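You operate a simulated robot arm through the tools that you are given. There is no shell and no other tool. Be economical: measure what you need, move in short steps, check, and stop when the job is done.

You are at the controls of a simulated two-armed robot. One attempt, no reset.

JOB
Lift the jig's frame onto the blue mat and prime it between its tapes.
Fine: blue brush, primer from the blue tin; put the brush back and close the tin. Set down upright: blue brush. A coat counts when it lies all over at full strength: go over it till it gets no stronger.
Where things are to end (x, y in the base frame): small frame within 50 mm of [550, 620].
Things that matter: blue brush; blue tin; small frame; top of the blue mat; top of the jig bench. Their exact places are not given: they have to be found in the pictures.

Only the result counts: the job must be done as asked and must still hold three seconds after the hand-in. Knocking over, shifting, dropping, spilling or breaking anything else fails it.

ROBOT AND FRAMES
Two 7-joint arms with two-finger grippers on one trunk, on a base that drives. Base frame: it is fixed to the floor where the robot stands at the start and does not move with it; the origin is under the middle of the robot, x ahead of it, y to its left, z up. Readings come in mm, rad, newtons and seconds.
The left shoulder is at the start at [78, 151, 988], the right one opposite. With the tool pointing down near the work surface each hand reaches from about 100 to 780 mm from the robot's upright axis, wherever it stands, measured 20 degrees to its own side. Places, roughly: small frame [1000, -2250, 500]; top of the blue mat [500, 600, 800]; top of the jig bench [900, 600, 800]. Payload 2.54 kg a hand.
The tool frame of a hand sits at the grasp point between the pads (the TCP): z along the fingers, y along the line on which they close. The tips reach 30 mm beyond it. The gripper opens to 116 mm. The gripper's body begins 95 mm behind the TCP.
Orientation is that of the tool frame in the base frame, as [roll, pitch, yaw] about the fixed x, y, z axes, in that order (R = Rz(yaw) Ry(pitch) Rx(roll)). With the fingers straight down and closing along the base's y, the tool's x points along the base's -x, its y along +y and its z along -z.

CONTROLS
- The arms move only by the tool move_arm. It takes "left_commands", "right_commands" or both (then of equal length, played together; a hand with none holds still); each is text: rows parted by semicolons, each of 6 numbers parted by spaces: the shift along the base's x, y, z in mm, then the turn, a rotation vector about the base's x, y, z in degrees. In form: dx dy dz ax ay az; .... A call has 1 to 8 rows; each row shifts and turns the commanded pose from where the row before left it. "left_fingers" and "right_fingers" are, for a hand that has rows, the gripper command, from -1 (shut) to 1 (fully open), values between in proportion, set as the call begins (left out, the last holds). A row lasts 0.2 s, in which the tool goes at most 50 mm and 0.15 rad; a call with a longer step from one row to the next is refused whole, and so is a gripper value outside its range. A pose out of reach is approached as far as the arm can. The call stops where the force on the tool passes 40 N (or 10 N more than at its start, if that is more) or the arm is blocked; 0.2 s more then pass. Each finger travels about 72 mm/s and halts on what it meets, pressing with about 40 N; the grip force reading is that of the motor and also rises with nothing between the fingers. The clock runs only during rows and for 0.2 s after the last one: add rows that do not move to give the fingers time. The reply holds the time, the measured pose of the TCP, the force on the tool along the base axes, the opening and the grip force, in the units named above and with some noise, with the torque about the TCP (base axes, N m) and any sound that the robot's microphone picked up.
- Cameras (640 x 400 px; columns grow to the right, rows downward): "scene" is now at [155.7, 32.1, 1165.1]; the picture's right is [0.40, -0.92, 0.00], its down [-0.14, -0.06, -0.99] and it looks along [0.91, 0.39, -0.15] (base axes); focal length 214 px, centre (320, 200). "left" rides on the left gripper at [69, 15, -122] in its tool frame; the picture's right is [-0.21, 0.98, 0.00], its down [-0.83, -0.18, -0.53] and it looks along [-0.52, -0.11, 0.85] (tool axes); focal length 251 px, centre (320, 200). "right" rides on the right gripper at [69, -15, -122] in its tool frame; the picture's right is [0.21, 0.98, 0.00], its down [-0.83, 0.18, -0.53] and it looks along [-0.52, 0.11, 0.85] (tool axes); focal length 251 px, centre (320, 200).
- snapshot(camera): a new picture of that camera. No time passes.
- lift_body(by): slides the trunk up (or, below 0, down) by that many mm; the arms and the scene camera ride with it, the base frame stays. It gives what a move gives, with no picture.
- drive_base(legs): drives the robot by 1 to 6 legs, each [ahead, left, turn to the left] in mm, mm and rad, along the robot's own axes; the way and the turn of a leg run together, so that a leg with both is an arc; at most 1500 mm and 3.142 rad a leg. The arms and the cameras ride along, it lands a little off, and it stops where it bumps. It gives what a move gives.
- pan_tilt(pan, tilt): turns the head with the scene camera to pan (to the left, within 1.396 rad either way) and tilt (down, from -0.506 to 1.204), counted from straight ahead of the robot. It gives what a move gives.
- point_at(camera, pixels): for up to 12 pixels [column, row] of the newest picture of that camera ("zoom" is the newest enlarged one), the place [x, y, z] in the base frame of the surface seen there, good to about 2 mm, but the place of the scene camera against the robot may be out by one fixed shift of up to 18 mm in any direction. No time passes.
- inspect(camera, box): a new picture of the part [left, top, right, bottom] of that camera's present view, enlarged. No time passes.
- finish_job(): hands the job in; it is judged then, once.

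Work in short steps. Measure before you move; look again where a grasp or a placing could have gone wrong, and mend it. You have 80 turns and 58 pictures in all, those below and enlarged ones among them. Open the grippers and draw the arms clear of the work before you hand the job in, unless the task says otherwise; then end with one line.

The tools are called after "Request:" as a command line: name --argument value ..., lists and objects as JSON in quotes. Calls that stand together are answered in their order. move_arm: Moves the arms, as the interface text tells. Its arguments: {"type":"object","properties":{"left_commands":{"type":"string"},"left_fingers":{"type":"number"},"right_commands":{"type":"string"},"right_fingers":{"type":"number"}},"required":[]} The other tools are called the same way: lift_body (by) slides the trunk up or down; drive_base (legs) drives the base; pan_tilt (pan, tilt) turns the head that bears the scene camera; snapshot (camera) takes a picture; point_at (camera, pixels) gives the place of the surface under pixels of a picture; inspect (camera, box) takes an enlarged picture of a part of a camera's view; finish_job () hands the job in.

At the start:

```text
t: 0.0
left_eef_pos: [381.0, 396.3, 1166.2]
left_ee_rot: [-3.141, 0.0, 3.14]
left_force: [-0.2, 0.8, 0.1]
left_torque: [-0.01, 0.02, 0.02]
left_gripper_width: 115.9
left_grip_force: 0.0
right_eef_pos: [407.8, 7.1, 1183.1]
right_ee_rot: [3.139, 0.0, -3.141]
right_force: [0.1, -0.6, -0.1]
right_torque: [-0.01, -0.02, -0.01]
right_gripper_width: 115.9
right_grip_force: 0.1
trunk travel left (down, up): [-225.0, 64.0]
robot x, y, heading: [3.7, -1.5, -0.0]
head pan, tilt: [0.407, 0.155]
```

scene: 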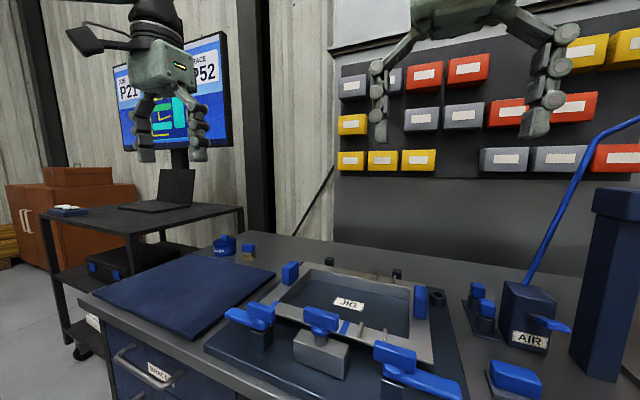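
right: 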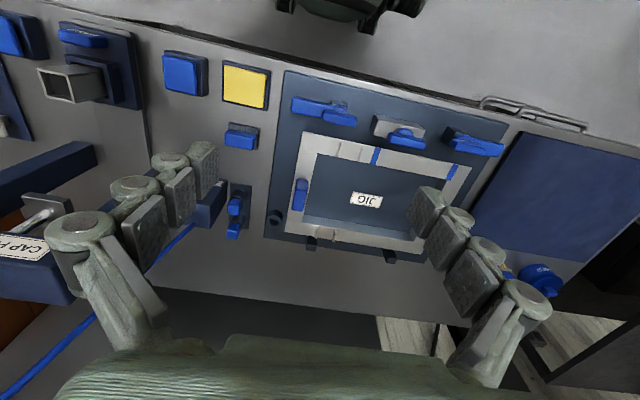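
left: 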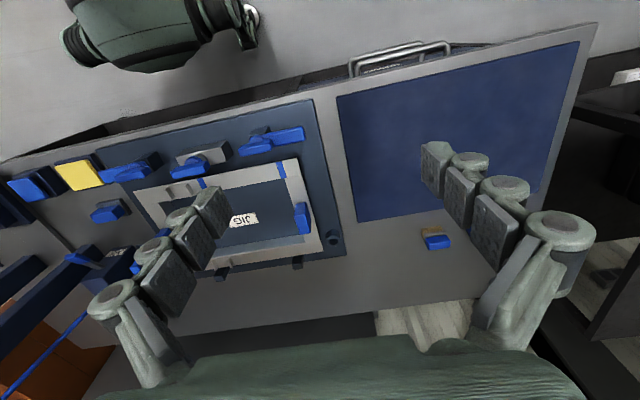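

The pictures show a jig with a frame and clamps at around (350,300), a blue mat at (185,295), and a small tin and brush near (225,245). I'll measure these points and enlarge the jig.

Request:
point_at --camera "scene" --pixels '[[185, 295], [225, 242], [248, 250], [348, 303], [290, 272], [420, 300], [320, 350], [515, 375], [480, 295], [530, 310], [310, 285], [240, 320]]'

Request:
inspect --camera "scene" --box '[200, 220, 480, 400]'

Request:
inspect --camera "left" --box '[60, 80, 360, 290]'

```text
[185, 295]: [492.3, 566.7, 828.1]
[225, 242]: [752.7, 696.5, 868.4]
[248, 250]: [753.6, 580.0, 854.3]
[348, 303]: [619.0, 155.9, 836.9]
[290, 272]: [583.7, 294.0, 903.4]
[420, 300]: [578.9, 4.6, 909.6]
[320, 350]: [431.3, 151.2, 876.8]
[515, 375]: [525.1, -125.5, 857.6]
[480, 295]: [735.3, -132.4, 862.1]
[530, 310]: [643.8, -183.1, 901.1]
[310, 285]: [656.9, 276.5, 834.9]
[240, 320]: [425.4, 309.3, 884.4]
```

```text
2.22 times, centred on (340, 310) of scene
```

zoom: 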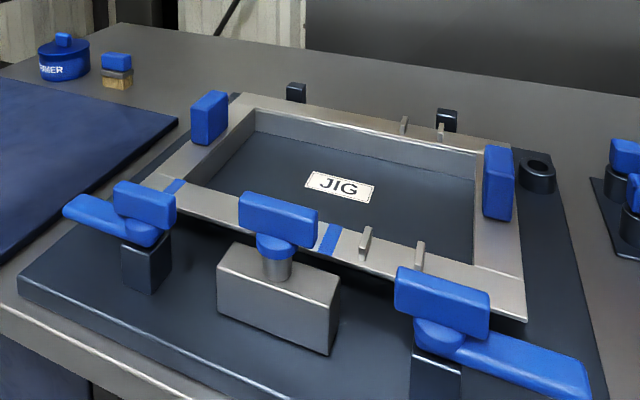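

```text
1.90 times, centred on (210, 185) of left
```

zoom: 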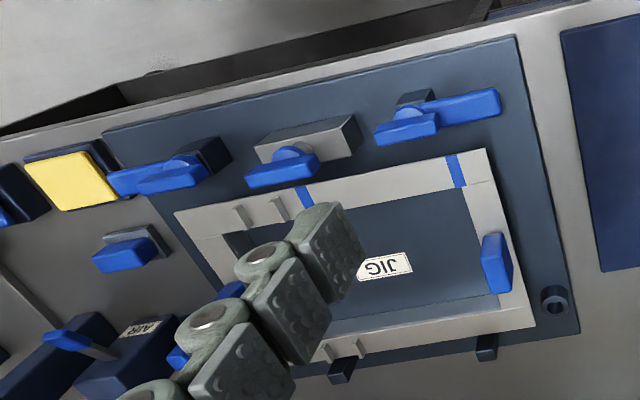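

The frame sits in the jig under pad clamps. The rough place given for the frame, [1000,-2250], does not match it, so I'll look to the right and farther around.

Request:
pan_tilt --pan -0.5 --tilt 0.35

Request:
snapshot --camera "scene"

Request:
pan_tilt --pan -1.35 --tilt 0.25

Request:
snapshot --camera "scene"

Request:
pan_tilt --pan 0.1 --tilt 0.75

Request:
snapshot --camera "scene"

```text
t: 1.2
left_eef_pos: [380.5, 396.7, 1165.2]
left_ee_rot: [-3.142, -0.001, 3.141]
left_force: [-0.8, 0.3, -0.2]
left_torque: [-0.02, 0.0, -0.02]
left_gripper_width: 116.2
left_grip_force: 0.0
right_eef_pos: [408.0, 6.0, 1183.0]
right_ee_rot: [-3.141, -0.001, 3.14]
right_force: [0.4, 0.7, 0.1]
right_torque: [-0.02, 0.02, -0.03]
right_gripper_width: 116.1
right_grip_force: 0.1
trunk travel left (down, up): [-225.0, 64.0]
robot x, y, heading: [-2.7, 0.2, -0.005]
head pan, tilt: [-0.499, 0.351]
```

```text
52 pictures are left
```

scene: 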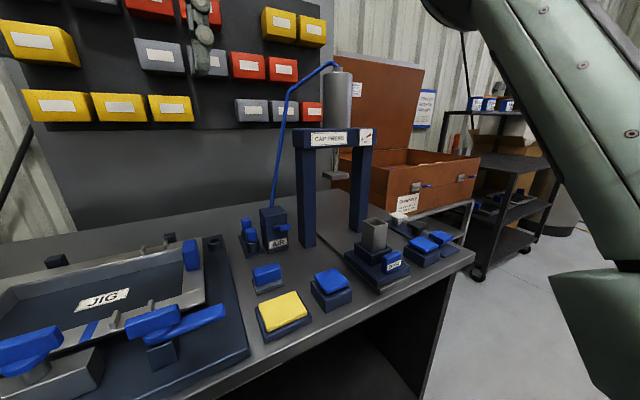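

```text
t: 2.4
left_eef_pos: [381.6, 395.9, 1165.8]
left_ee_rot: [3.142, 0.001, 3.141]
left_force: [-0.6, 0.4, -0.1]
left_torque: [0.01, 0.0, -0.01]
left_gripper_width: 116.0
left_grip_force: 0.0
right_eef_pos: [407.2, 7.5, 1184.7]
right_ee_rot: [3.14, 0.0, -3.14]
right_force: [-0.7, 0.3, -0.5]
right_torque: [-0.01, 0.04, 0.03]
right_gripper_width: 116.3
right_grip_force: 0.0
trunk travel left (down, up): [-225.0, 64.0]
robot x, y, heading: [-1.1, -2.4, 0.001]
head pan, tilt: [-1.349, 0.25]
```

```text
51 pictures are left
```

scene: 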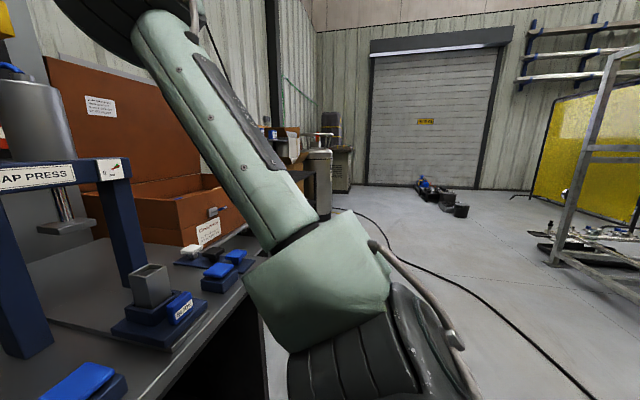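

```text
t: 3.9
left_eef_pos: [381.2, 396.4, 1165.8]
left_ee_rot: [3.141, 0.0, -3.141]
left_force: [-0.3, -0.3, -0.2]
left_torque: [0.02, -0.02, -0.02]
left_gripper_width: 115.9
left_grip_force: 0.1
right_eef_pos: [407.8, 5.4, 1183.9]
right_ee_rot: [3.139, 0.002, 3.141]
right_force: [0.0, 0.5, 0.0]
right_torque: [-0.01, 0.01, -0.03]
right_gripper_width: 116.2
right_grip_force: 0.0
trunk travel left (down, up): [-225.0, 64.0]
robot x, y, heading: [0.1, -2.3, -0.001]
head pan, tilt: [0.099, 0.75]
```

```text
50 pictures are left
```

scene: 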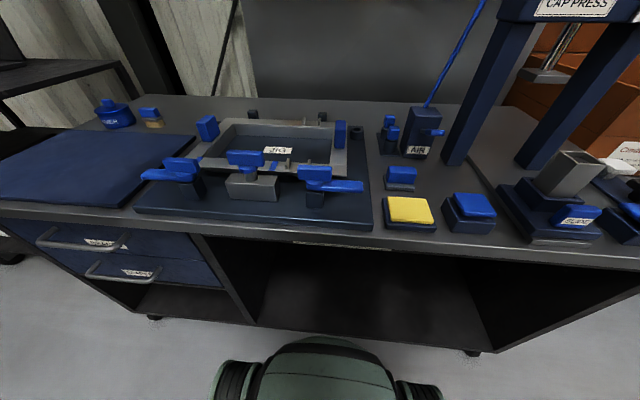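

The direction to [1000,-2250,500] is about -1.15 rad, which is the dark trolley seen at (500,205) in the pan -0.5 picture. I'll enlarge that.

Request:
pan_tilt --pan -0.75 --tilt 0.3

Request:
inspect --camera "scene" --box '[300, 80, 520, 240]'

```text
t: 5.1
left_eef_pos: [380.7, 396.1, 1165.4]
left_ee_rot: [3.141, 0.0, -3.141]
left_force: [0.3, 0.7, -0.5]
left_torque: [0.0, -0.01, 0.03]
left_gripper_width: 115.9
left_grip_force: 0.0
right_eef_pos: [407.9, 6.5, 1183.6]
right_ee_rot: [3.138, 0.0, 3.14]
right_force: [0.2, -0.3, 0.7]
right_torque: [0.02, 0.0, 0.0]
right_gripper_width: 115.9
right_grip_force: 0.0
trunk travel left (down, up): [-225.0, 64.0]
robot x, y, heading: [-2.8, 3.0, -0.001]
head pan, tilt: [-0.75, 0.3]
```

```text
2.50 times, centred on (410, 160) of scene
```

zoom: 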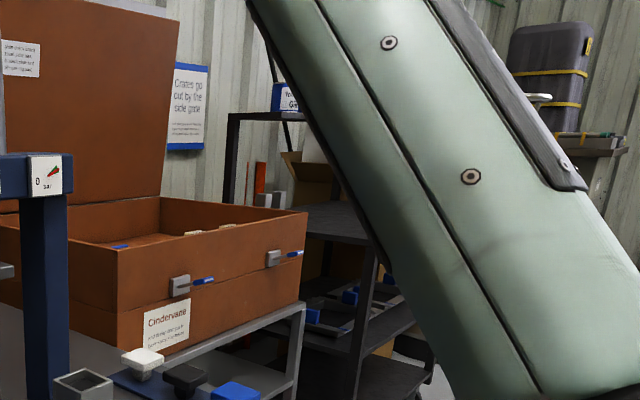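

A frame with blue blocks also lies on the trolley shelf. The arm hides it here, so I'll pan back to -0.5 and enlarge it.

Request:
pan_tilt --pan -0.55 --tilt 0.35

Request:
inspect --camera "scene" --box '[390, 160, 530, 250]'

```text
t: 5.8
left_eef_pos: [380.2, 397.6, 1164.6]
left_ee_rot: [-3.14, 0.001, 3.142]
left_force: [-0.5, -0.9, 0.2]
left_torque: [0.03, 0.01, 0.04]
left_gripper_width: 116.1
left_grip_force: 0.0
right_eef_pos: [408.2, 6.8, 1184.9]
right_ee_rot: [3.139, -0.002, 3.141]
right_force: [-0.2, 0.6, 0.1]
right_torque: [0.0, -0.01, 0.0]
right_gripper_width: 116.1
right_grip_force: 0.1
trunk travel left (down, up): [-225.0, 64.0]
robot x, y, heading: [-1.6, -5.1, 0.002]
head pan, tilt: [-0.55, 0.351]
```

```text
4.44 times, centred on (460, 205) of scene
```

zoom: 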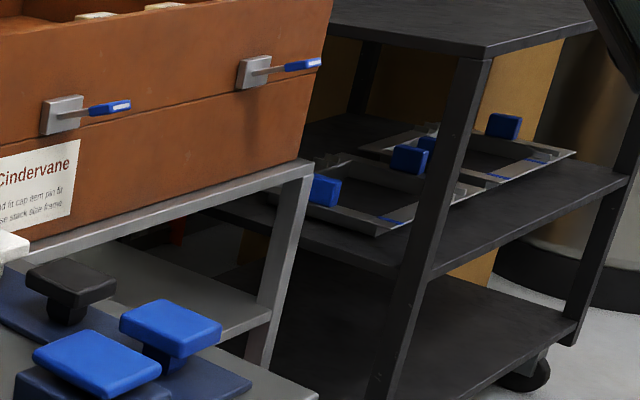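

Two frames lie on the trolley shelf. I'll measure their handle spacing to compare with the jig frame's ~290 mm.

Request:
point_at --camera "zoom" --pixels '[[325, 190], [409, 158], [504, 125], [428, 145], [378, 234], [388, 219], [478, 192], [350, 160], [573, 154], [537, 161], [497, 178], [390, 150]]'

```text
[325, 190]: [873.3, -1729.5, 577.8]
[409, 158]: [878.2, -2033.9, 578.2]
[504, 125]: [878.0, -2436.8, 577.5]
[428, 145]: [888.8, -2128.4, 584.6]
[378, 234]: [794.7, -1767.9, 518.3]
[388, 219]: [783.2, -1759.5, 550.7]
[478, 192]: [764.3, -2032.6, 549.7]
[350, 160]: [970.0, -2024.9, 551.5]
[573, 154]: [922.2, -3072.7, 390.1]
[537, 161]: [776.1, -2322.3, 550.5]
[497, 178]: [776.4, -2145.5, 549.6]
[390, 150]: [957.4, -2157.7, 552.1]
```

The shelf frames are spare ones of the same size, so the jig's frame is the one clamped here. I'll look closely at the clamps.

Request:
pan_tilt --pan 0.3 --tilt 0.6

Request:
inspect --camera "scene" --box '[210, 130, 450, 280]'

Request:
inspect --camera "right" --box '[250, 70, 530, 260]'

```text
t: 7.0
left_eef_pos: [382.2, 396.2, 1166.2]
left_ee_rot: [3.14, 0.0, -3.141]
left_force: [0.7, 0.0, -0.2]
left_torque: [0.04, 0.0, 0.0]
left_gripper_width: 116.0
left_grip_force: 0.1
right_eef_pos: [407.1, 7.5, 1184.6]
right_ee_rot: [3.14, -0.001, -3.141]
right_force: [0.0, 0.1, 0.1]
right_torque: [0.04, 0.01, -0.01]
right_gripper_width: 115.8
right_grip_force: 0.1
trunk travel left (down, up): [-225.0, 64.0]
robot x, y, heading: [-3.7, 3.7, 0.002]
head pan, tilt: [0.3, 0.6]
```

```text
2.67 times, centred on (330, 205) of scene
```

zoom: 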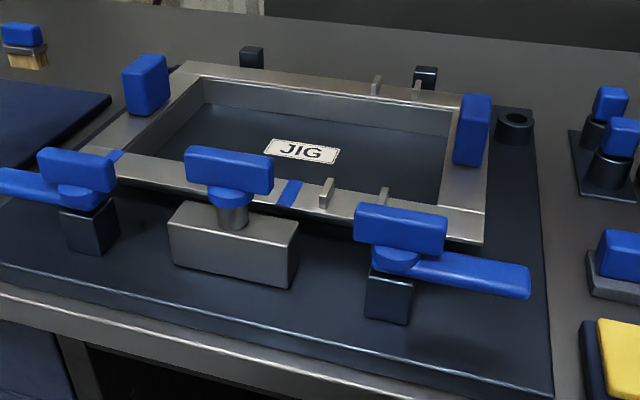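

```text
2.11 times, centred on (390, 165) of right
```

zoom: 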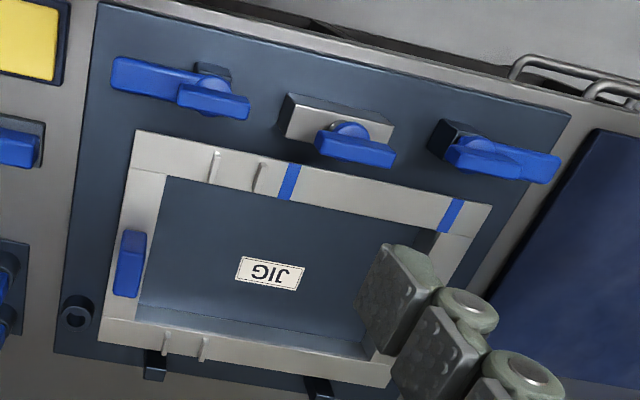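

The clamp bars look short of the rail, so I'll measure bars, rail edges, handles, tapes and posts in an enlarged scene picture.

Request:
inspect --camera "scene" --box '[210, 130, 450, 280]'

Request:
point_at --camera "zoom" --pixels '[[75, 152], [78, 170], [230, 152], [230, 172], [400, 212], [400, 235], [290, 193], [115, 155], [150, 62], [478, 100], [252, 50], [426, 70]]'

Request:
point_at --camera "zoom" --pixels '[[160, 165], [340, 215], [300, 185], [308, 150], [462, 225], [330, 190], [88, 230], [230, 240], [390, 300], [20, 200], [500, 280], [230, 213]]'

```text
2.67 times, centred on (330, 205) of scene
```

zoom: 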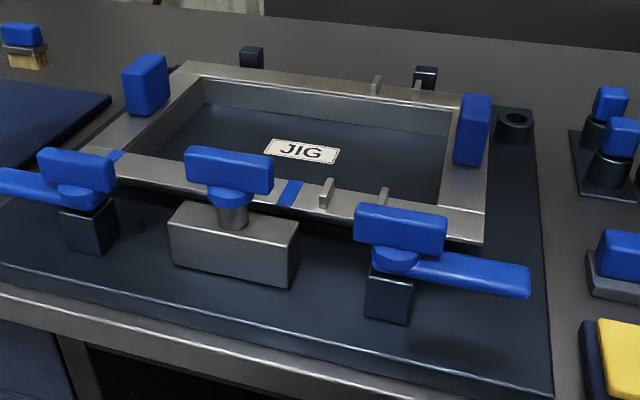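

```text
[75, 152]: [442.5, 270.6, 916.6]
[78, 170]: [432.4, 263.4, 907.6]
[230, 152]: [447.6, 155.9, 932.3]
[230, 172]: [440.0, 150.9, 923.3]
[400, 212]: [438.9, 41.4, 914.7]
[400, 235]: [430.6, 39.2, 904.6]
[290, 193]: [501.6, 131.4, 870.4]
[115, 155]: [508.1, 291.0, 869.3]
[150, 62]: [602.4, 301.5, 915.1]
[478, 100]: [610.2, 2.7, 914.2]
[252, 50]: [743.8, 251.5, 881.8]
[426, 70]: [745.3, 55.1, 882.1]
```

```text
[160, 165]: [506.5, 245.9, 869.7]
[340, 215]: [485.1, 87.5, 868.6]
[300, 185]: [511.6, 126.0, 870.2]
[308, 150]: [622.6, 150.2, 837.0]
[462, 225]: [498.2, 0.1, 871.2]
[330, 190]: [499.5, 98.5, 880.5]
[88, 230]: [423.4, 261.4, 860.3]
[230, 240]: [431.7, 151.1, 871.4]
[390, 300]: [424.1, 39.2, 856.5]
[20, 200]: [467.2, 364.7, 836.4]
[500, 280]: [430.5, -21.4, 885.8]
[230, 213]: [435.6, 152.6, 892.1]
```

All three clamps are turned clear of the rail (bars at x≈430–450, rail from x≈485), so the frame appears free. Now I'll get bias-free coordinates from the hand cameras.

Request:
point_at --camera "left" --pixels '[[302, 207], [303, 228], [282, 168], [205, 182], [321, 248], [253, 262], [432, 236], [437, 246], [345, 100], [576, 45], [355, 220], [295, 160]]'

Request:
point_at --camera "right" --pixels '[[299, 195], [302, 182], [376, 155], [453, 171], [300, 228], [318, 136], [535, 270], [470, 170], [405, 137], [315, 105], [470, 142], [300, 200]]'

```text
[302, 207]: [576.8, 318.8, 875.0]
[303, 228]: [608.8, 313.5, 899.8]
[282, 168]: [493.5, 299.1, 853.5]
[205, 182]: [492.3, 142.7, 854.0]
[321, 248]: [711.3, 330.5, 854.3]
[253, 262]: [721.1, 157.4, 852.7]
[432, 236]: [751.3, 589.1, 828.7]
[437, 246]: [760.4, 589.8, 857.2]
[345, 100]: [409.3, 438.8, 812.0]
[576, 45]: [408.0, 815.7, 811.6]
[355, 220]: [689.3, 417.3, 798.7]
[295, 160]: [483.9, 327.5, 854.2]
```

```text
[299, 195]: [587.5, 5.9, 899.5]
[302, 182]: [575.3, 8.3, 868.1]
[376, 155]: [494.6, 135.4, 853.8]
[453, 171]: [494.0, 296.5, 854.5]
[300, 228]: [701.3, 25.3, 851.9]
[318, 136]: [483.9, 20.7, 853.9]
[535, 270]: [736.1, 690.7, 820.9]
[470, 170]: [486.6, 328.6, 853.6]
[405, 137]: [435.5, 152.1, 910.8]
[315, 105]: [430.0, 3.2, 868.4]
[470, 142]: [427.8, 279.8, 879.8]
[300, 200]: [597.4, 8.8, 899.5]
```

Scene camera bias is about +16 mm in z. I'll zoom on each handle with the hand cameras to measure them accurately.

Request:
inspect --camera "left" --box '[270, 140, 350, 260]'

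Request:
point_at --camera "zoom" --pixels '[[320, 200], [250, 200], [300, 250], [280, 240], [320, 270], [300, 130], [400, 260], [200, 260]]'

Request:
inspect --camera "right" --box '[270, 140, 350, 260]'

```text
3.33 times, centred on (310, 200) of left
```

zoom: 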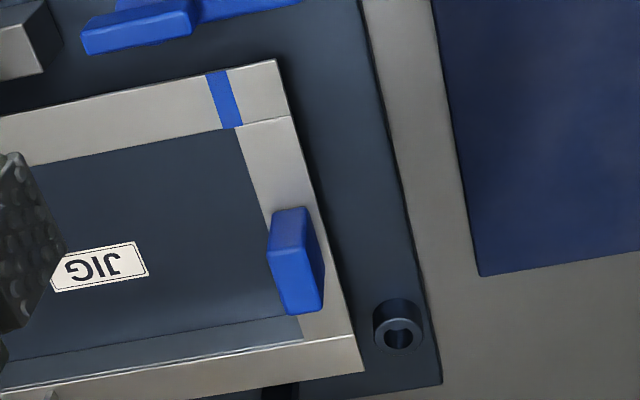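

```text
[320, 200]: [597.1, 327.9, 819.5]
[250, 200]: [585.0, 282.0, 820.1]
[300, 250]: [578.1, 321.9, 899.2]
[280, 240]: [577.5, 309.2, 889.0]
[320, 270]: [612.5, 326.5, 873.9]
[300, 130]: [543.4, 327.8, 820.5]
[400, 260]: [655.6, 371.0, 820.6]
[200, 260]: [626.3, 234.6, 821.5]
```

```text
3.33 times, centred on (310, 200) of right
```

zoom: 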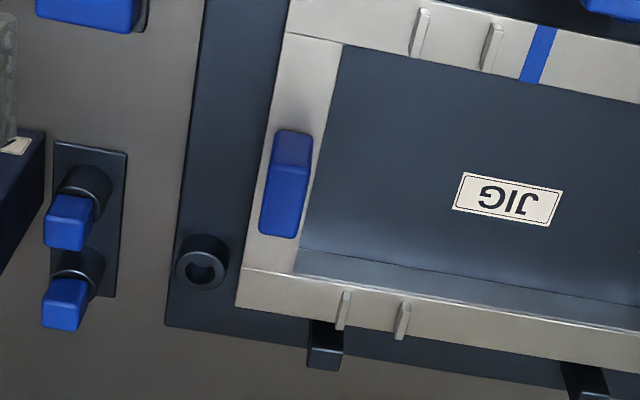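

Measuring handle edges on the right side, then left from a new zoom.

Request:
point_at --camera "zoom" --pixels '[[265, 200], [302, 200], [285, 170], [280, 235], [290, 145], [245, 290], [300, 70], [290, 33], [248, 265], [540, 30], [525, 78], [300, 265]]'

Request:
inspect --camera "left" --box '[270, 140, 350, 260]'

Request:
point_at --camera "zoom" --pixels '[[272, 260], [285, 305], [318, 295], [308, 215], [275, 62], [362, 368], [285, 120], [210, 72], [238, 123], [255, 180], [300, 170], [300, 290]]'

```text
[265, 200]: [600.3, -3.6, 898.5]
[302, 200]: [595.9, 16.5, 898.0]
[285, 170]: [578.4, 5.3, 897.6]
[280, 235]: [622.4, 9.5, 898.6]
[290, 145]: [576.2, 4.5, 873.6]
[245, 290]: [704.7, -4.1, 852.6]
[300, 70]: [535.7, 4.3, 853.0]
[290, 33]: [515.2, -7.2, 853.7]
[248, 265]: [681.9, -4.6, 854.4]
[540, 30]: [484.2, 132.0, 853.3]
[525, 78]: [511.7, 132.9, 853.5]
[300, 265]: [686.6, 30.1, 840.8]
```

```text
3.33 times, centred on (310, 200) of left
```

zoom: 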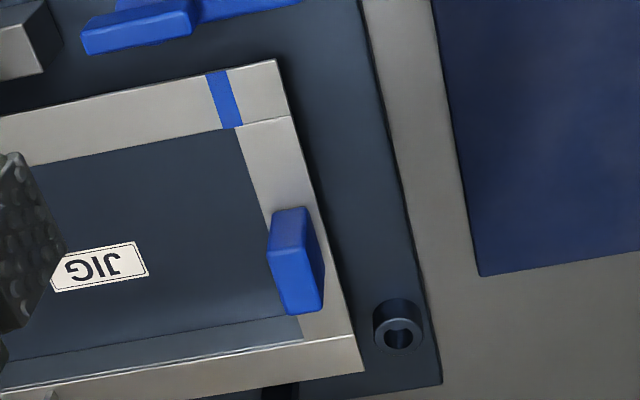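

```text
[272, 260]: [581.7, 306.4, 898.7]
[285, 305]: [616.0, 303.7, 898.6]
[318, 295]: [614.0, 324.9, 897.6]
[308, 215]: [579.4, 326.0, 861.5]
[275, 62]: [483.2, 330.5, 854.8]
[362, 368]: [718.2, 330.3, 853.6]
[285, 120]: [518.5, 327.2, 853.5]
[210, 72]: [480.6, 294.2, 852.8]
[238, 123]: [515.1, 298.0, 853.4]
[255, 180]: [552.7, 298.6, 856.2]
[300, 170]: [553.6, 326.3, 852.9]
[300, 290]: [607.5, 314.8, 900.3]
```

Handles: left centre (600, 314.5), right (600, 6), top z≈899; rail top z 853. I'll move both hands over the handles.

Request:
move_arm --left_commands "43.8 -16.4 0 0 0 0; 43.8 -16.4 0 0 0 0; 43.8 -16.4 0 0 0 0; 43.8 -16.4 0 0 0 0; 43.8 -16.4 0 0 0 0; 0 0 -45 0 0 0; 0 0 -45 0 0 0; 0 0 -45 0 0 0" --right_commands "38.6 0 0 0 0 0; 38.6 0 0 0 0 0; 38.6 0 0 0 0 0; 38.6 0 0 0 0 0; 38.6 0 0 0 0 0; 0 0 -49 0 0 0; 0 0 -49 0 0 0; 0 0 -49 0 0 0" --left_fingers 1 --right_fingers 1

Request:
snapshot --camera "left"

Request:
snapshot --camera "right"

```text
t: 8.8
left_eef_pos: [574.7, 319.5, 998.0]
left_ee_rot: [3.139, 0.001, -3.141]
left_force: [-0.6, -0.1, -0.3]
left_torque: [0.0, 0.02, 0.03]
left_gripper_width: 115.8
left_grip_force: 0.1
left hand out of reach, approached as far as the arm can: row 4, 5
right_eef_pos: [566.0, 2.3, 1023.1]
right_ee_rot: [3.138, 0.003, 3.139]
right_force: [1.3, -0.3, 0.1]
right_torque: [-0.01, 0.02, -0.02]
right_gripper_width: 115.8
right_grip_force: 0.1
right hand out of reach, approached as far as the arm can: row 4, 5
trunk travel left (down, up): [-225.0, 64.0]
robot x, y, heading: [1.6, 2.7, -0.003]
head pan, tilt: [0.3, 0.6]
```

```text
41 pictures are left
```

left: 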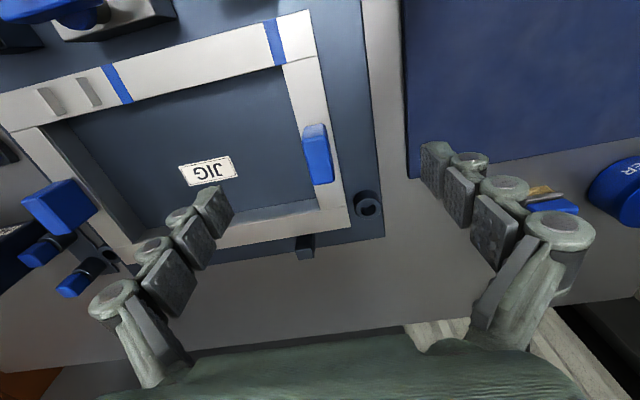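

```text
40 pictures are left
```

right: 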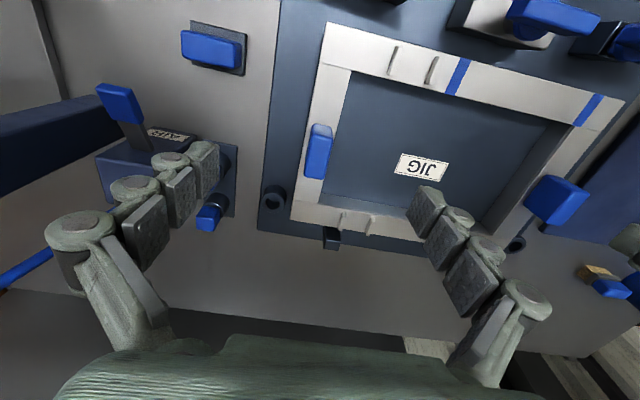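

Both hands ran out of reach at this height (x 575/566). I'll lower the trunk by 60 mm, which keeps the tips above the handles (tips 908 against 899) and extends the reach.

Request:
lift_body --by -60

Request:
move_arm --left_commands "25.3 -5 0 0 0 0; 0 0 0 0 0 0" --right_commands "34 3.7 0 0 0 0; 0 0 0 0 0 0"

```text
t: 9.8
left_eef_pos: [572.8, 319.5, 939.2]
left_ee_rot: [-3.139, 0.0, 3.141]
left_force: [0.6, -0.1, 0.5]
left_torque: [0.0, -0.01, 0.0]
left_gripper_width: 116.2
left_grip_force: 0.1
right_eef_pos: [565.6, 1.2, 964.0]
right_ee_rot: [3.14, 0.001, 3.139]
right_force: [0.6, -0.3, -0.5]
right_torque: [0.02, -0.01, -0.01]
right_gripper_width: 115.8
right_grip_force: 0.1
trunk travel left (down, up): [-165.0, 124.0]
robot x, y, heading: [5.3, 0.1, 0.002]
head pan, tilt: [0.3, 0.6]
```

```text
t: 10.4
left_eef_pos: [596.4, 312.8, 939.1]
left_ee_rot: [3.142, 0.0, 3.141]
left_force: [-0.2, -0.1, 0.0]
left_torque: [0.03, 0.03, 0.0]
left_gripper_width: 116.4
left_grip_force: 0.1
right_eef_pos: [600.7, 6.4, 965.1]
right_ee_rot: [3.138, 0.001, 3.141]
right_force: [-0.2, -0.5, 0.3]
right_torque: [-0.01, 0.0, 0.01]
right_gripper_width: 116.0
right_grip_force: 0.0
trunk travel left (down, up): [-165.0, 124.0]
robot x, y, heading: [-1.8, -0.7, 0.003]
head pan, tilt: [0.3, 0.6]
```

Both hands are now above the handles. I'll descend to TCP z≈889 with the tips just above the rail, then close.

Request:
move_arm --left_commands "1.5 1 -16 0 0 0; 1.5 0 -16 0 0 0; 0 0 -16 0 0 0; 0 0 0 0 0 0" --right_commands "0 0 -25 0 0 0; 0 0 -25 0 0 0; 0 0 -24 0 0 0; 0 0 0 0 0 0"

Request:
snapshot --camera "left"

Request:
snapshot --camera "right"

```text
t: 11.4
left_eef_pos: [600.2, 314.6, 890.8]
left_ee_rot: [3.141, -0.002, 3.141]
left_force: [0.0, 0.4, 0.4]
left_torque: [0.0, -0.01, 0.02]
left_gripper_width: 115.8
left_grip_force: 0.0
right_eef_pos: [600.4, 6.2, 892.0]
right_ee_rot: [3.14, 0.0, 3.14]
right_force: [0.4, 0.5, 0.6]
right_torque: [0.0, -0.01, 0.0]
right_gripper_width: 116.1
right_grip_force: 0.0
trunk travel left (down, up): [-165.0, 124.0]
robot x, y, heading: [3.5, -4.0, -0.003]
head pan, tilt: [0.3, 0.6]
```

```text
39 pictures are left
```

left: 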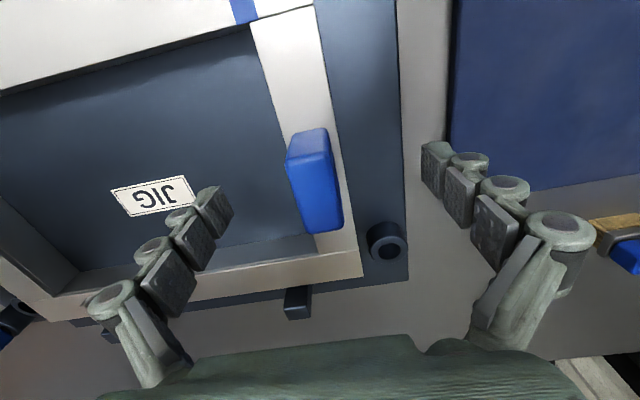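

```text
38 pictures are left
```

right: 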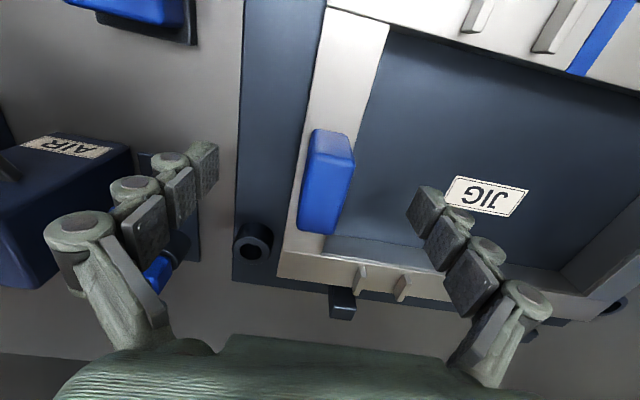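

Each handle sits midway between the open fingers. I'll close both grippers.

Request:
move_arm --left_commands "0 0 0 0 0 0; 0 0 0 0 0 0; 0 0 0 0 0 0; 0 0 0 0 0 0; 0 0 0 0 0 0" --right_commands "0 0 0 0 0 0; 0 0 0 0 0 0; 0 0 0 0 0 0; 0 0 0 0 0 0; 0 0 0 0 0 0" --left_fingers -1 --right_fingers -1

```text
t: 12.6
left_eef_pos: [599.9, 312.9, 891.4]
left_ee_rot: [-3.138, 0.0, 3.14]
left_force: [-0.7, -15.7, 0.0]
left_torque: [-0.47, 0.11, 0.04]
left_gripper_width: 23.3
left_grip_force: 40.1
right_eef_pos: [599.9, 8.0, 891.4]
right_ee_rot: [3.138, -0.001, -3.14]
right_force: [0.3, 15.9, 0.2]
right_torque: [0.45, -0.23, -0.11]
right_gripper_width: 23.5
right_grip_force: 40.6
trunk travel left (down, up): [-165.0, 124.0]
robot x, y, heading: [-2.4, -2.1, -0.003]
head pan, tilt: [0.3, 0.6]
```

Both grips hold (23 mm). There's about 16 N of internal stretch, so I'll relax it by 1.5 mm each side and lift gently.

Request:
move_arm --left_commands "0 -1.5 0 0 0 0; 0 0 5 0 0 0; 0 0 10 0 0 0; 0 0 15 0 0 0" --right_commands "0 1.5 0 0 0 0; 0 0 5 0 0 0; 0 0 10 0 0 0; 0 0 15 0 0 0"

Request:
snapshot --camera "scene"

```text
t: 13.6
left_eef_pos: [600.7, 313.2, 920.3]
left_ee_rot: [-3.14, 0.001, -3.14]
left_force: [1.2, -19.3, -2.3]
left_torque: [-0.7, 0.11, 0.12]
left_gripper_width: 23.3
left_grip_force: 40.2
right_eef_pos: [600.2, 7.7, 919.6]
right_ee_rot: [3.137, 0.001, -3.14]
right_force: [-1.5, 19.3, -3.6]
right_torque: [0.42, -0.12, 0.1]
right_gripper_width: 23.3
right_grip_force: 40.4
trunk travel left (down, up): [-165.0, 124.0]
robot x, y, heading: [1.1, -1.5, -0.001]
head pan, tilt: [0.3, 0.6]
```

```text
37 pictures are left
```

scene: 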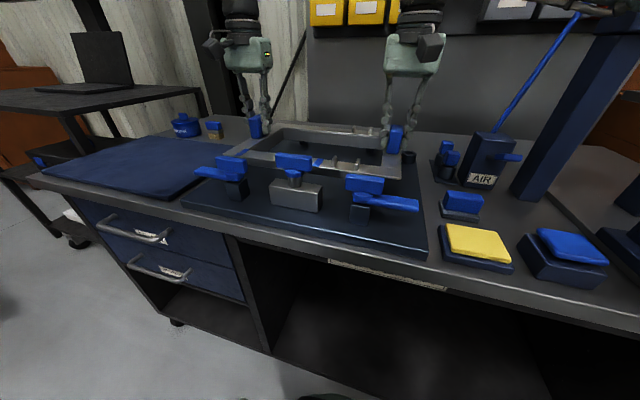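

The frame is off the jig and light. I'll lift 30 mm more while easing 1.5 mm outward, since the inward ease raised the internal force.

Request:
move_arm --left_commands "0 2.5 10 0 0 0; 0 0 15 0 0 0; 0 0 15 0 0 0; 0 0 15 0 0 0; 0 0 0 0 0 0" --right_commands "0 -2.5 10 0 0 0; 0 0 15 0 0 0; 0 0 15 0 0 0; 0 0 15 0 0 0; 0 0 0 0 0 0"

```text
t: 14.8
left_eef_pos: [602.7, 314.5, 976.5]
left_ee_rot: [-3.131, -0.005, 3.137]
left_force: [-4.7, -37.8, -6.3]
left_torque: [-0.14, -0.4, -0.43]
left_gripper_width: 23.5
left_grip_force: 40.1
right_eef_pos: [599.2, 8.0, 975.9]
right_ee_rot: [3.132, 0.003, -3.138]
right_force: [4.8, 37.5, 1.0]
right_torque: [1.16, 0.4, -0.68]
right_gripper_width: 23.3
right_grip_force: 38.9
trunk travel left (down, up): [-165.0, 124.0]
robot x, y, heading: [2.0, -1.1, 0.003]
head pan, tilt: [0.3, 0.6]
```

The internal tension rose to 38 N, so inward is the right direction. I'll ease 4 mm inward each.

Request:
move_arm --left_commands "0 -4 0 0 0 0; 0 0 0 0 0 0" --right_commands "0 4 0 0 0 0; 0 0 0 0 0 0"

```text
t: 15.4
left_eef_pos: [602.7, 312.5, 975.5]
left_ee_rot: [-3.139, -0.003, -3.139]
left_force: [-1.4, -18.7, -0.4]
left_torque: [-0.64, 1.0, -0.42]
left_gripper_width: 23.7
left_grip_force: 40.0
right_eef_pos: [599.1, 7.7, 973.8]
right_ee_rot: [3.138, 0.002, 3.137]
right_force: [2.3, 18.0, -3.7]
right_torque: [0.38, -0.95, -0.19]
right_gripper_width: 23.2
right_grip_force: 40.0
trunk travel left (down, up): [-165.0, 124.0]
robot x, y, heading: [0.3, 0.4, -0.004]
head pan, tilt: [0.3, 0.6]
```

Good enough; one more small inward ease. I'll also check the place of the left trolley before driving left.

Request:
point_at --camera "scene" --pixels '[[75, 242], [10, 170], [45, 205], [30, 330], [150, 375], [60, 180]]'

Request:
move_arm --left_commands "0 -2 0 0 0 0; 0 0 0 0 0 0" --right_commands "0 2 0 0 0 0; 0 0 0 0 0 0"

```text
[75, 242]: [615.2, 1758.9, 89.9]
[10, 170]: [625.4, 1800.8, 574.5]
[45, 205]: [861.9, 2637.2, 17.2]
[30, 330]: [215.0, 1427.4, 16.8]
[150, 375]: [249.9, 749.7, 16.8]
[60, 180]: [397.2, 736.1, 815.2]
```

```text
t: 16.0
left_eef_pos: [602.1, 313.8, 975.0]
left_ee_rot: [3.14, -0.002, -3.138]
left_force: [-1.4, -1.2, -2.9]
left_torque: [-0.1, 0.74, -0.55]
left_gripper_width: 23.5
left_grip_force: 39.8
right_eef_pos: [599.1, 9.0, 974.8]
right_ee_rot: [-3.141, 0.0, 3.135]
right_force: [2.8, 0.5, -2.5]
right_torque: [0.08, -0.75, -0.15]
right_gripper_width: 23.4
right_grip_force: 39.8
trunk travel left (down, up): [-165.0, 124.0]
robot x, y, heading: [-2.0, 0.6, -0.002]
head pan, tilt: [0.3, 0.6]
```

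The floor to the left is clear and the tension is gone. I'll drive left 460 mm with the frame.

Request:
drive_base --legs '[[0, 230, 0], [0, 228, 0]]'

Request:
snapshot --camera "scene"

```text
t: 21.3
left_eef_pos: [605.5, 773.5, 976.1]
left_ee_rot: [3.137, 0.0, 3.137]
left_force: [-2.9, 26.0, -2.5]
left_torque: [0.64, 0.1, -0.58]
left_gripper_width: 23.4
left_grip_force: 40.0
right_eef_pos: [601.7, 468.1, 974.8]
right_ee_rot: [-3.139, -0.001, 3.133]
right_force: [2.7, -25.8, -2.3]
right_torque: [-0.63, -0.11, -0.38]
right_gripper_width: 23.3
right_grip_force: 39.7
trunk travel left (down, up): [-165.0, 124.0]
robot x, y, heading: [1.1, 460.7, -0.009]
head pan, tilt: [0.3, 0.6]
```

```text
36 pictures are left
```

scene: 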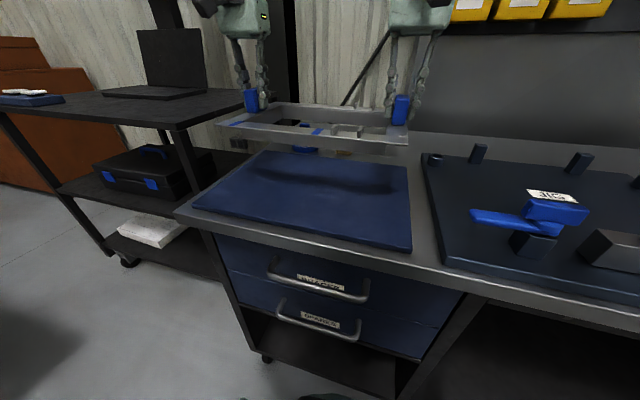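

The frame hangs over the mat with its centre at about (603,621). I'll pull back 53 mm and lower to just above the mat.

Request:
move_arm --left_commands "-18 1 0 0 0 0; -18 1 0 0 0 0; -18 0 0 0 0 0; 0 0 -20 0 0 0; 0 0 -20 0 0 0; 0 0 -20 0 0 0; 0 0 -18 0 0 0; 0 0 0 0 0 0" --right_commands "-17 -1 0 0 0 0; -17 -1 0 0 0 0; -17 0 0 0 0 0; 0 0 -20 0 0 0; 0 0 -20 0 0 0; 0 0 -20 0 0 0; 0 0 -18 0 0 0; 0 0 0 0 0 0"

```text
t: 23.1
left_eef_pos: [553.3, 770.6, 898.5]
left_ee_rot: [3.139, 0.0, 3.137]
left_force: [-0.3, -23.2, -2.7]
left_torque: [-0.69, -0.53, -0.2]
left_gripper_width: 23.2
left_grip_force: 39.8
right_eef_pos: [549.1, 466.4, 895.8]
right_ee_rot: [3.14, 0.002, 3.134]
right_force: [-0.1, 25.5, -3.0]
right_torque: [0.56, 0.52, 0.12]
right_gripper_width: 23.4
right_grip_force: 40.3
trunk travel left (down, up): [-165.0, 124.0]
robot x, y, heading: [-0.6, 463.0, -0.009]
head pan, tilt: [0.3, 0.6]
```

Now I'll lower the last ~14 mm in small steps and watch for contact.

Request:
move_arm --left_commands "0 -1.5 -4 0 0 0; 0 0 -4 0 0 0; 0 0 -3 0 0 0; 0 0 -2 0 0 0; 0 0 0 0 0 0" --right_commands "0 1.5 -4 0 0 0; 0 0 -4 0 0 0; 0 0 -3 0 0 0; 0 0 -2 0 0 0; 0 0 0 0 0 0"

Request:
snapshot --camera "scene"

```text
t: 24.3
left_eef_pos: [551.5, 771.5, 884.8]
left_ee_rot: [3.136, 0.0, 3.134]
left_force: [0.7, -14.3, -3.0]
left_torque: [-0.4, 0.03, 0.09]
left_gripper_width: 22.9
left_grip_force: 39.6
right_eef_pos: [550.0, 467.1, 883.8]
right_ee_rot: [-3.14, -0.001, 3.132]
right_force: [-0.1, 14.3, -3.6]
right_torque: [0.41, -0.03, 0.27]
right_gripper_width: 23.4
right_grip_force: 40.0
trunk travel left (down, up): [-165.0, 124.0]
robot x, y, heading: [0.8, 462.1, -0.01]
head pan, tilt: [0.3, 0.6]
```

```text
35 pictures are left
```

scene: 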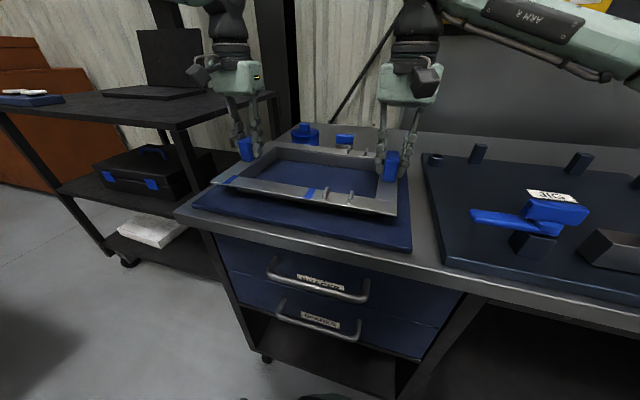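

Still no contact, so I'll go down further by small steps.

Request:
move_arm --left_commands "0 0 -2 0 0 0; 0 0 -2 0 0 0; 0 0 -2 0 0 0; 0 0 -2 0 0 0" --right_commands "0 0 -2 0 0 0; 0 0 -2 0 0 0; 0 0 -2 0 0 0; 0 0 -2 0 0 0"

```text
t: 25.3
left_eef_pos: [550.7, 771.1, 882.4]
left_ee_rot: [3.136, 0.011, 3.136]
left_force: [8.2, -13.0, 22.4]
left_torque: [-0.42, 0.71, 0.03]
left_gripper_width: 23.3
left_grip_force: 40.3
right_eef_pos: [550.2, 466.6, 883.6]
right_ee_rot: [3.137, 0.01, 3.129]
right_force: [10.0, 14.5, 33.3]
right_torque: [0.46, -0.06, 0.26]
right_gripper_width: 23.3
right_grip_force: 40.0
trunk travel left (down, up): [-165.0, 124.0]
robot x, y, heading: [3.0, 463.9, -0.005]
head pan, tilt: [0.3, 0.6]
```

The frame is down at TCP≈883. I'll release the press by 4 mm, then open both.

Request:
move_arm --left_commands "0 0 2.5 0 0 0; 0 0 2 0 0 0; 0 0 0 0 0 0" --right_commands "0 0 2.5 0 0 0; 0 0 2 0 0 0; 0 0 0 0 0 0"

Request:
move_arm --left_commands "0 0 0 0 0 0; 0 0 0 0 0 0; 0 0 0 0 0 0; 0 0 15 0 0 0; 0 0 30 0 0 0; 0 0 30 0 0 0; 0 0 15 0 0 0" --right_commands "0 0 0 0 0 0; 0 0 0 0 0 0; 0 0 0 0 0 0; 0 0 15 0 0 0; 0 0 30 0 0 0; 0 0 30 0 0 0; 0 0 15 0 0 0" --left_fingers 0.3 --right_fingers 0.3

Request:
snapshot --camera "left"

```text
t: 26.1
left_eef_pos: [551.4, 771.2, 882.7]
left_ee_rot: [3.136, 0.001, 3.137]
left_force: [8.2, -14.7, 8.2]
left_torque: [-0.42, -1.34, -0.01]
left_gripper_width: 23.3
left_grip_force: 39.8
right_eef_pos: [548.2, 466.6, 882.4]
right_ee_rot: [3.138, 0.003, 3.132]
right_force: [13.0, 12.5, 20.5]
right_torque: [0.4, -1.28, 0.22]
right_gripper_width: 23.4
right_grip_force: 39.9
trunk travel left (down, up): [-165.0, 124.0]
robot x, y, heading: [1.7, 463.4, -0.009]
head pan, tilt: [0.3, 0.6]
```

```text
t: 27.7
left_eef_pos: [551.7, 771.2, 973.1]
left_ee_rot: [3.137, 0.001, 3.135]
left_force: [0.6, -0.9, -0.6]
left_torque: [-0.05, 0.0, 0.03]
left_gripper_width: 75.4
left_grip_force: 0.0
right_eef_pos: [548.6, 467.2, 972.2]
right_ee_rot: [-3.14, 0.001, 3.129]
right_force: [-1.0, -0.4, 0.1]
right_torque: [0.02, -0.01, 0.04]
right_gripper_width: 75.3
right_grip_force: 0.0
trunk travel left (down, up): [-165.0, 124.0]
robot x, y, heading: [-0.5, 461.3, -0.006]
head pan, tilt: [0.3, 0.6]
```

```text
34 pictures are left
```

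left: 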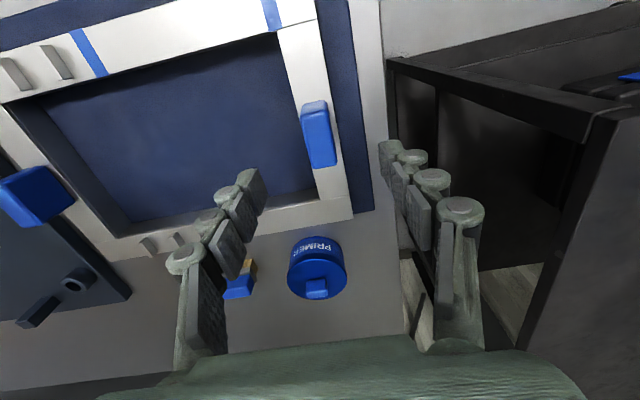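

The frame is released and lies on the mat. I'll measure tin, brush, frame corners and tapes in this left view.

Request:
point_at --camera "left" --pixels '[[318, 292], [318, 283], [318, 265], [292, 272], [346, 275], [240, 290], [243, 270], [272, 12], [88, 52], [310, 15], [350, 210], [30, 75]]'

Request:
inspect --camera "left" --box '[210, 220, 370, 320]'

```text
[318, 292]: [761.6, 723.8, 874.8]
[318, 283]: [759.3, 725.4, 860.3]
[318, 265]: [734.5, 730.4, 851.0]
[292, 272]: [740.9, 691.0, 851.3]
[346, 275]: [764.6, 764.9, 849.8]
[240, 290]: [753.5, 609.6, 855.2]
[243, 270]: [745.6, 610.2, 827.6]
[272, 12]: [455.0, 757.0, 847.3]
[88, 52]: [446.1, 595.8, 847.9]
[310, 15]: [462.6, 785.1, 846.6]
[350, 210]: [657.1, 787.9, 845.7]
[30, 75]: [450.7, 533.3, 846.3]
```

```text
4.00 times, centred on (290, 270) of left
```

zoom: 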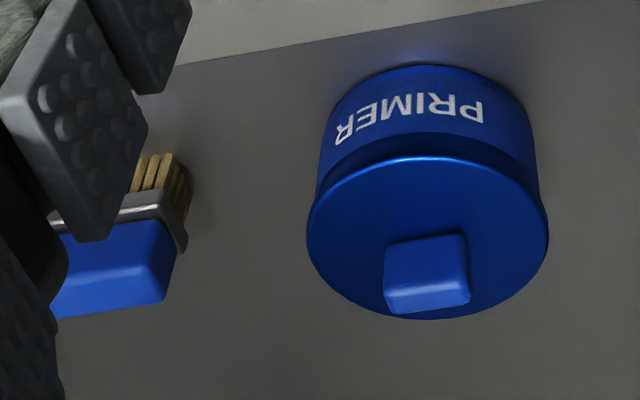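

Measuring the knob and lid in the zoom; then I'll shift the left hand to see the brush.

Request:
point_at --camera "zoom" --pixels '[[390, 250], [462, 240], [468, 300], [388, 308], [425, 250], [425, 300], [310, 230], [545, 240], [430, 165], [430, 316], [340, 120], [480, 235]]'

Request:
move_arm --left_commands "0 -40 10 0 0 0; 0 -40 0 0 0 0; 0 -45 0 0 0 0" --right_commands "-40 -40 10 0 0 0; -40 -40 10 0 0 0; -40 -40 10 0 0 0"

Request:
inspect --camera "left" --box '[240, 200, 440, 325]'

```text
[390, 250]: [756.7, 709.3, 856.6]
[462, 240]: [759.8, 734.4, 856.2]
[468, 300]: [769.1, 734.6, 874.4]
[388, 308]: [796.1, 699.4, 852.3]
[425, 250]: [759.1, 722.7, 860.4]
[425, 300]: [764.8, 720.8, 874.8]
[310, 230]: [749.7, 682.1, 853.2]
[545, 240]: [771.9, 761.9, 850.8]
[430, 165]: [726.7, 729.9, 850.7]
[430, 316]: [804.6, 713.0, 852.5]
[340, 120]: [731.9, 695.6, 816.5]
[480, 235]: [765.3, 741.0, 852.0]
```

```text
refused: row 1 steps farther than a row can; nothing moved
```

```text
3.20 times, centred on (340, 262) of left
```

zoom: 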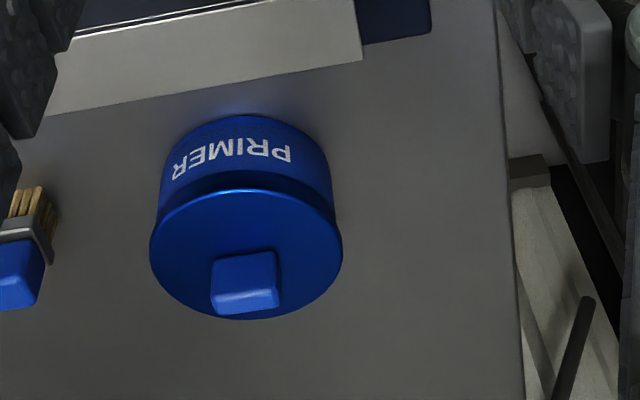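

Knob centre ≈ (767,722), top z 875, lid centre (766,722). That is 810 mm from my axis, so I need to come closer. I'll look down to check the base clearance to the bench, and move the right hand back out of the way.

Request:
move_arm --left_commands "0 -35 10 0 0 0; 0 -45 10 0 0 0; 0 -45 10 0 0 0" --right_commands "-30 -30 10 0 0 0; -30 -30 10 0 0 0; -30 -30 10 0 0 0" --left_fingers 1

Request:
inspect --camera "left" --box '[240, 200, 440, 325]'

Request:
pan_tilt --pan 0 --tilt 1.2

Request:
snapshot --camera "scene"

```text
t: 28.5
left_eef_pos: [551.5, 647.0, 1003.1]
left_ee_rot: [3.135, 0.0, 3.14]
left_force: [0.6, 0.1, 0.7]
left_torque: [0.02, 0.02, 0.0]
left_gripper_width: 116.3
left_grip_force: 0.2
right_eef_pos: [458.6, 374.1, 999.1]
right_ee_rot: [-3.141, 0.001, 3.13]
right_force: [0.7, 0.9, 1.1]
right_torque: [0.01, 0.0, 0.02]
right_gripper_width: 75.3
right_grip_force: 0.0
trunk travel left (down, up): [-165.0, 124.0]
robot x, y, heading: [0.2, 461.1, -0.007]
head pan, tilt: [0.3, 0.6]
```

```text
3.20 times, centred on (340, 262) of left
```

zoom: 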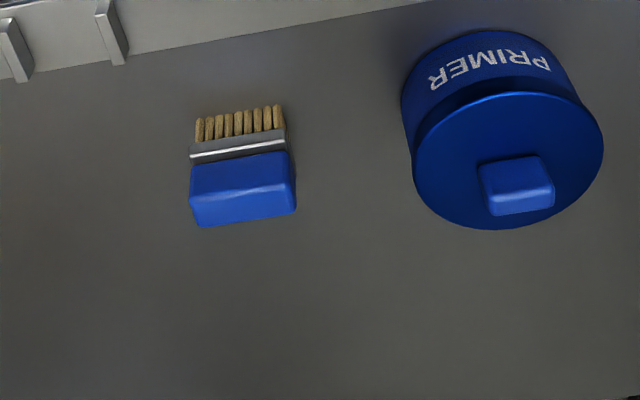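

```text
t: 29.5
left_eef_pos: [551.8, 647.9, 1004.0]
left_ee_rot: [3.136, 0.002, 3.135]
left_force: [-1.2, 0.3, 0.8]
left_torque: [0.01, -0.01, 0.03]
left_gripper_width: 116.2
left_grip_force: 0.1
right_eef_pos: [457.9, 375.8, 1000.8]
right_ee_rot: [-3.141, 0.0, 3.132]
right_force: [-0.7, -0.9, 0.0]
right_torque: [-0.01, -0.01, -0.01]
right_gripper_width: 75.5
right_grip_force: 0.0
trunk travel left (down, up): [-165.0, 124.0]
robot x, y, heading: [0.4, 458.6, -0.003]
head pan, tilt: [0.0, 1.201]
```

```text
30 pictures are left
```

scene: 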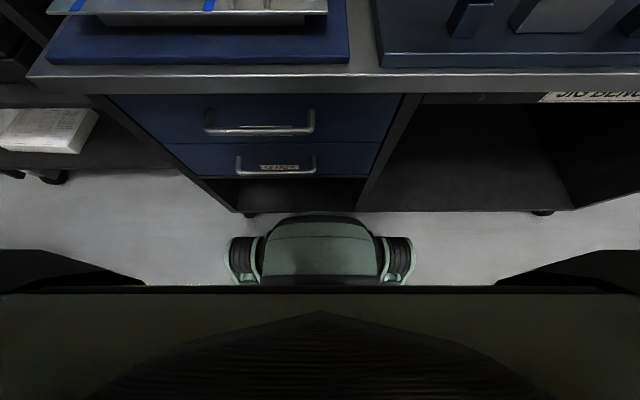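

Request:
point_at --camera "scene" --pixels '[[320, 222], [235, 245], [260, 130], [262, 120], [320, 250], [270, 172], [300, 85], [330, 208], [180, 180]]'

Request:
point_at --camera "zoom" --pixels '[[193, 205], [292, 195], [200, 222], [294, 208], [240, 175], [245, 215], [200, 158], [283, 142], [198, 120], [280, 110], [485, 200], [550, 195]]'

```text
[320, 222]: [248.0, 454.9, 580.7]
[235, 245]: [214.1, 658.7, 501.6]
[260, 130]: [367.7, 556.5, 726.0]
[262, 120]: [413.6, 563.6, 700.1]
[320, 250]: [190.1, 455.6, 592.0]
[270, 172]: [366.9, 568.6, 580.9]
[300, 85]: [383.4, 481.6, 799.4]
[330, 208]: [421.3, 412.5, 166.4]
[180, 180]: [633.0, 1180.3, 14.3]
```

```text
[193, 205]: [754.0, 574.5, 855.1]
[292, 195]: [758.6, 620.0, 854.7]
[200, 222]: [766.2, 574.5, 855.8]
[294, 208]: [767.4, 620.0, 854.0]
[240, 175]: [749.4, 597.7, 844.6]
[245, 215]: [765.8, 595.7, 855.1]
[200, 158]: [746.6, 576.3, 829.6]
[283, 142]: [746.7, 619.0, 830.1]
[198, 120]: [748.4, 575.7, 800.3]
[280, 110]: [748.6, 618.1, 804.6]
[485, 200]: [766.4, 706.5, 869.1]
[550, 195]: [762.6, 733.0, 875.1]
```

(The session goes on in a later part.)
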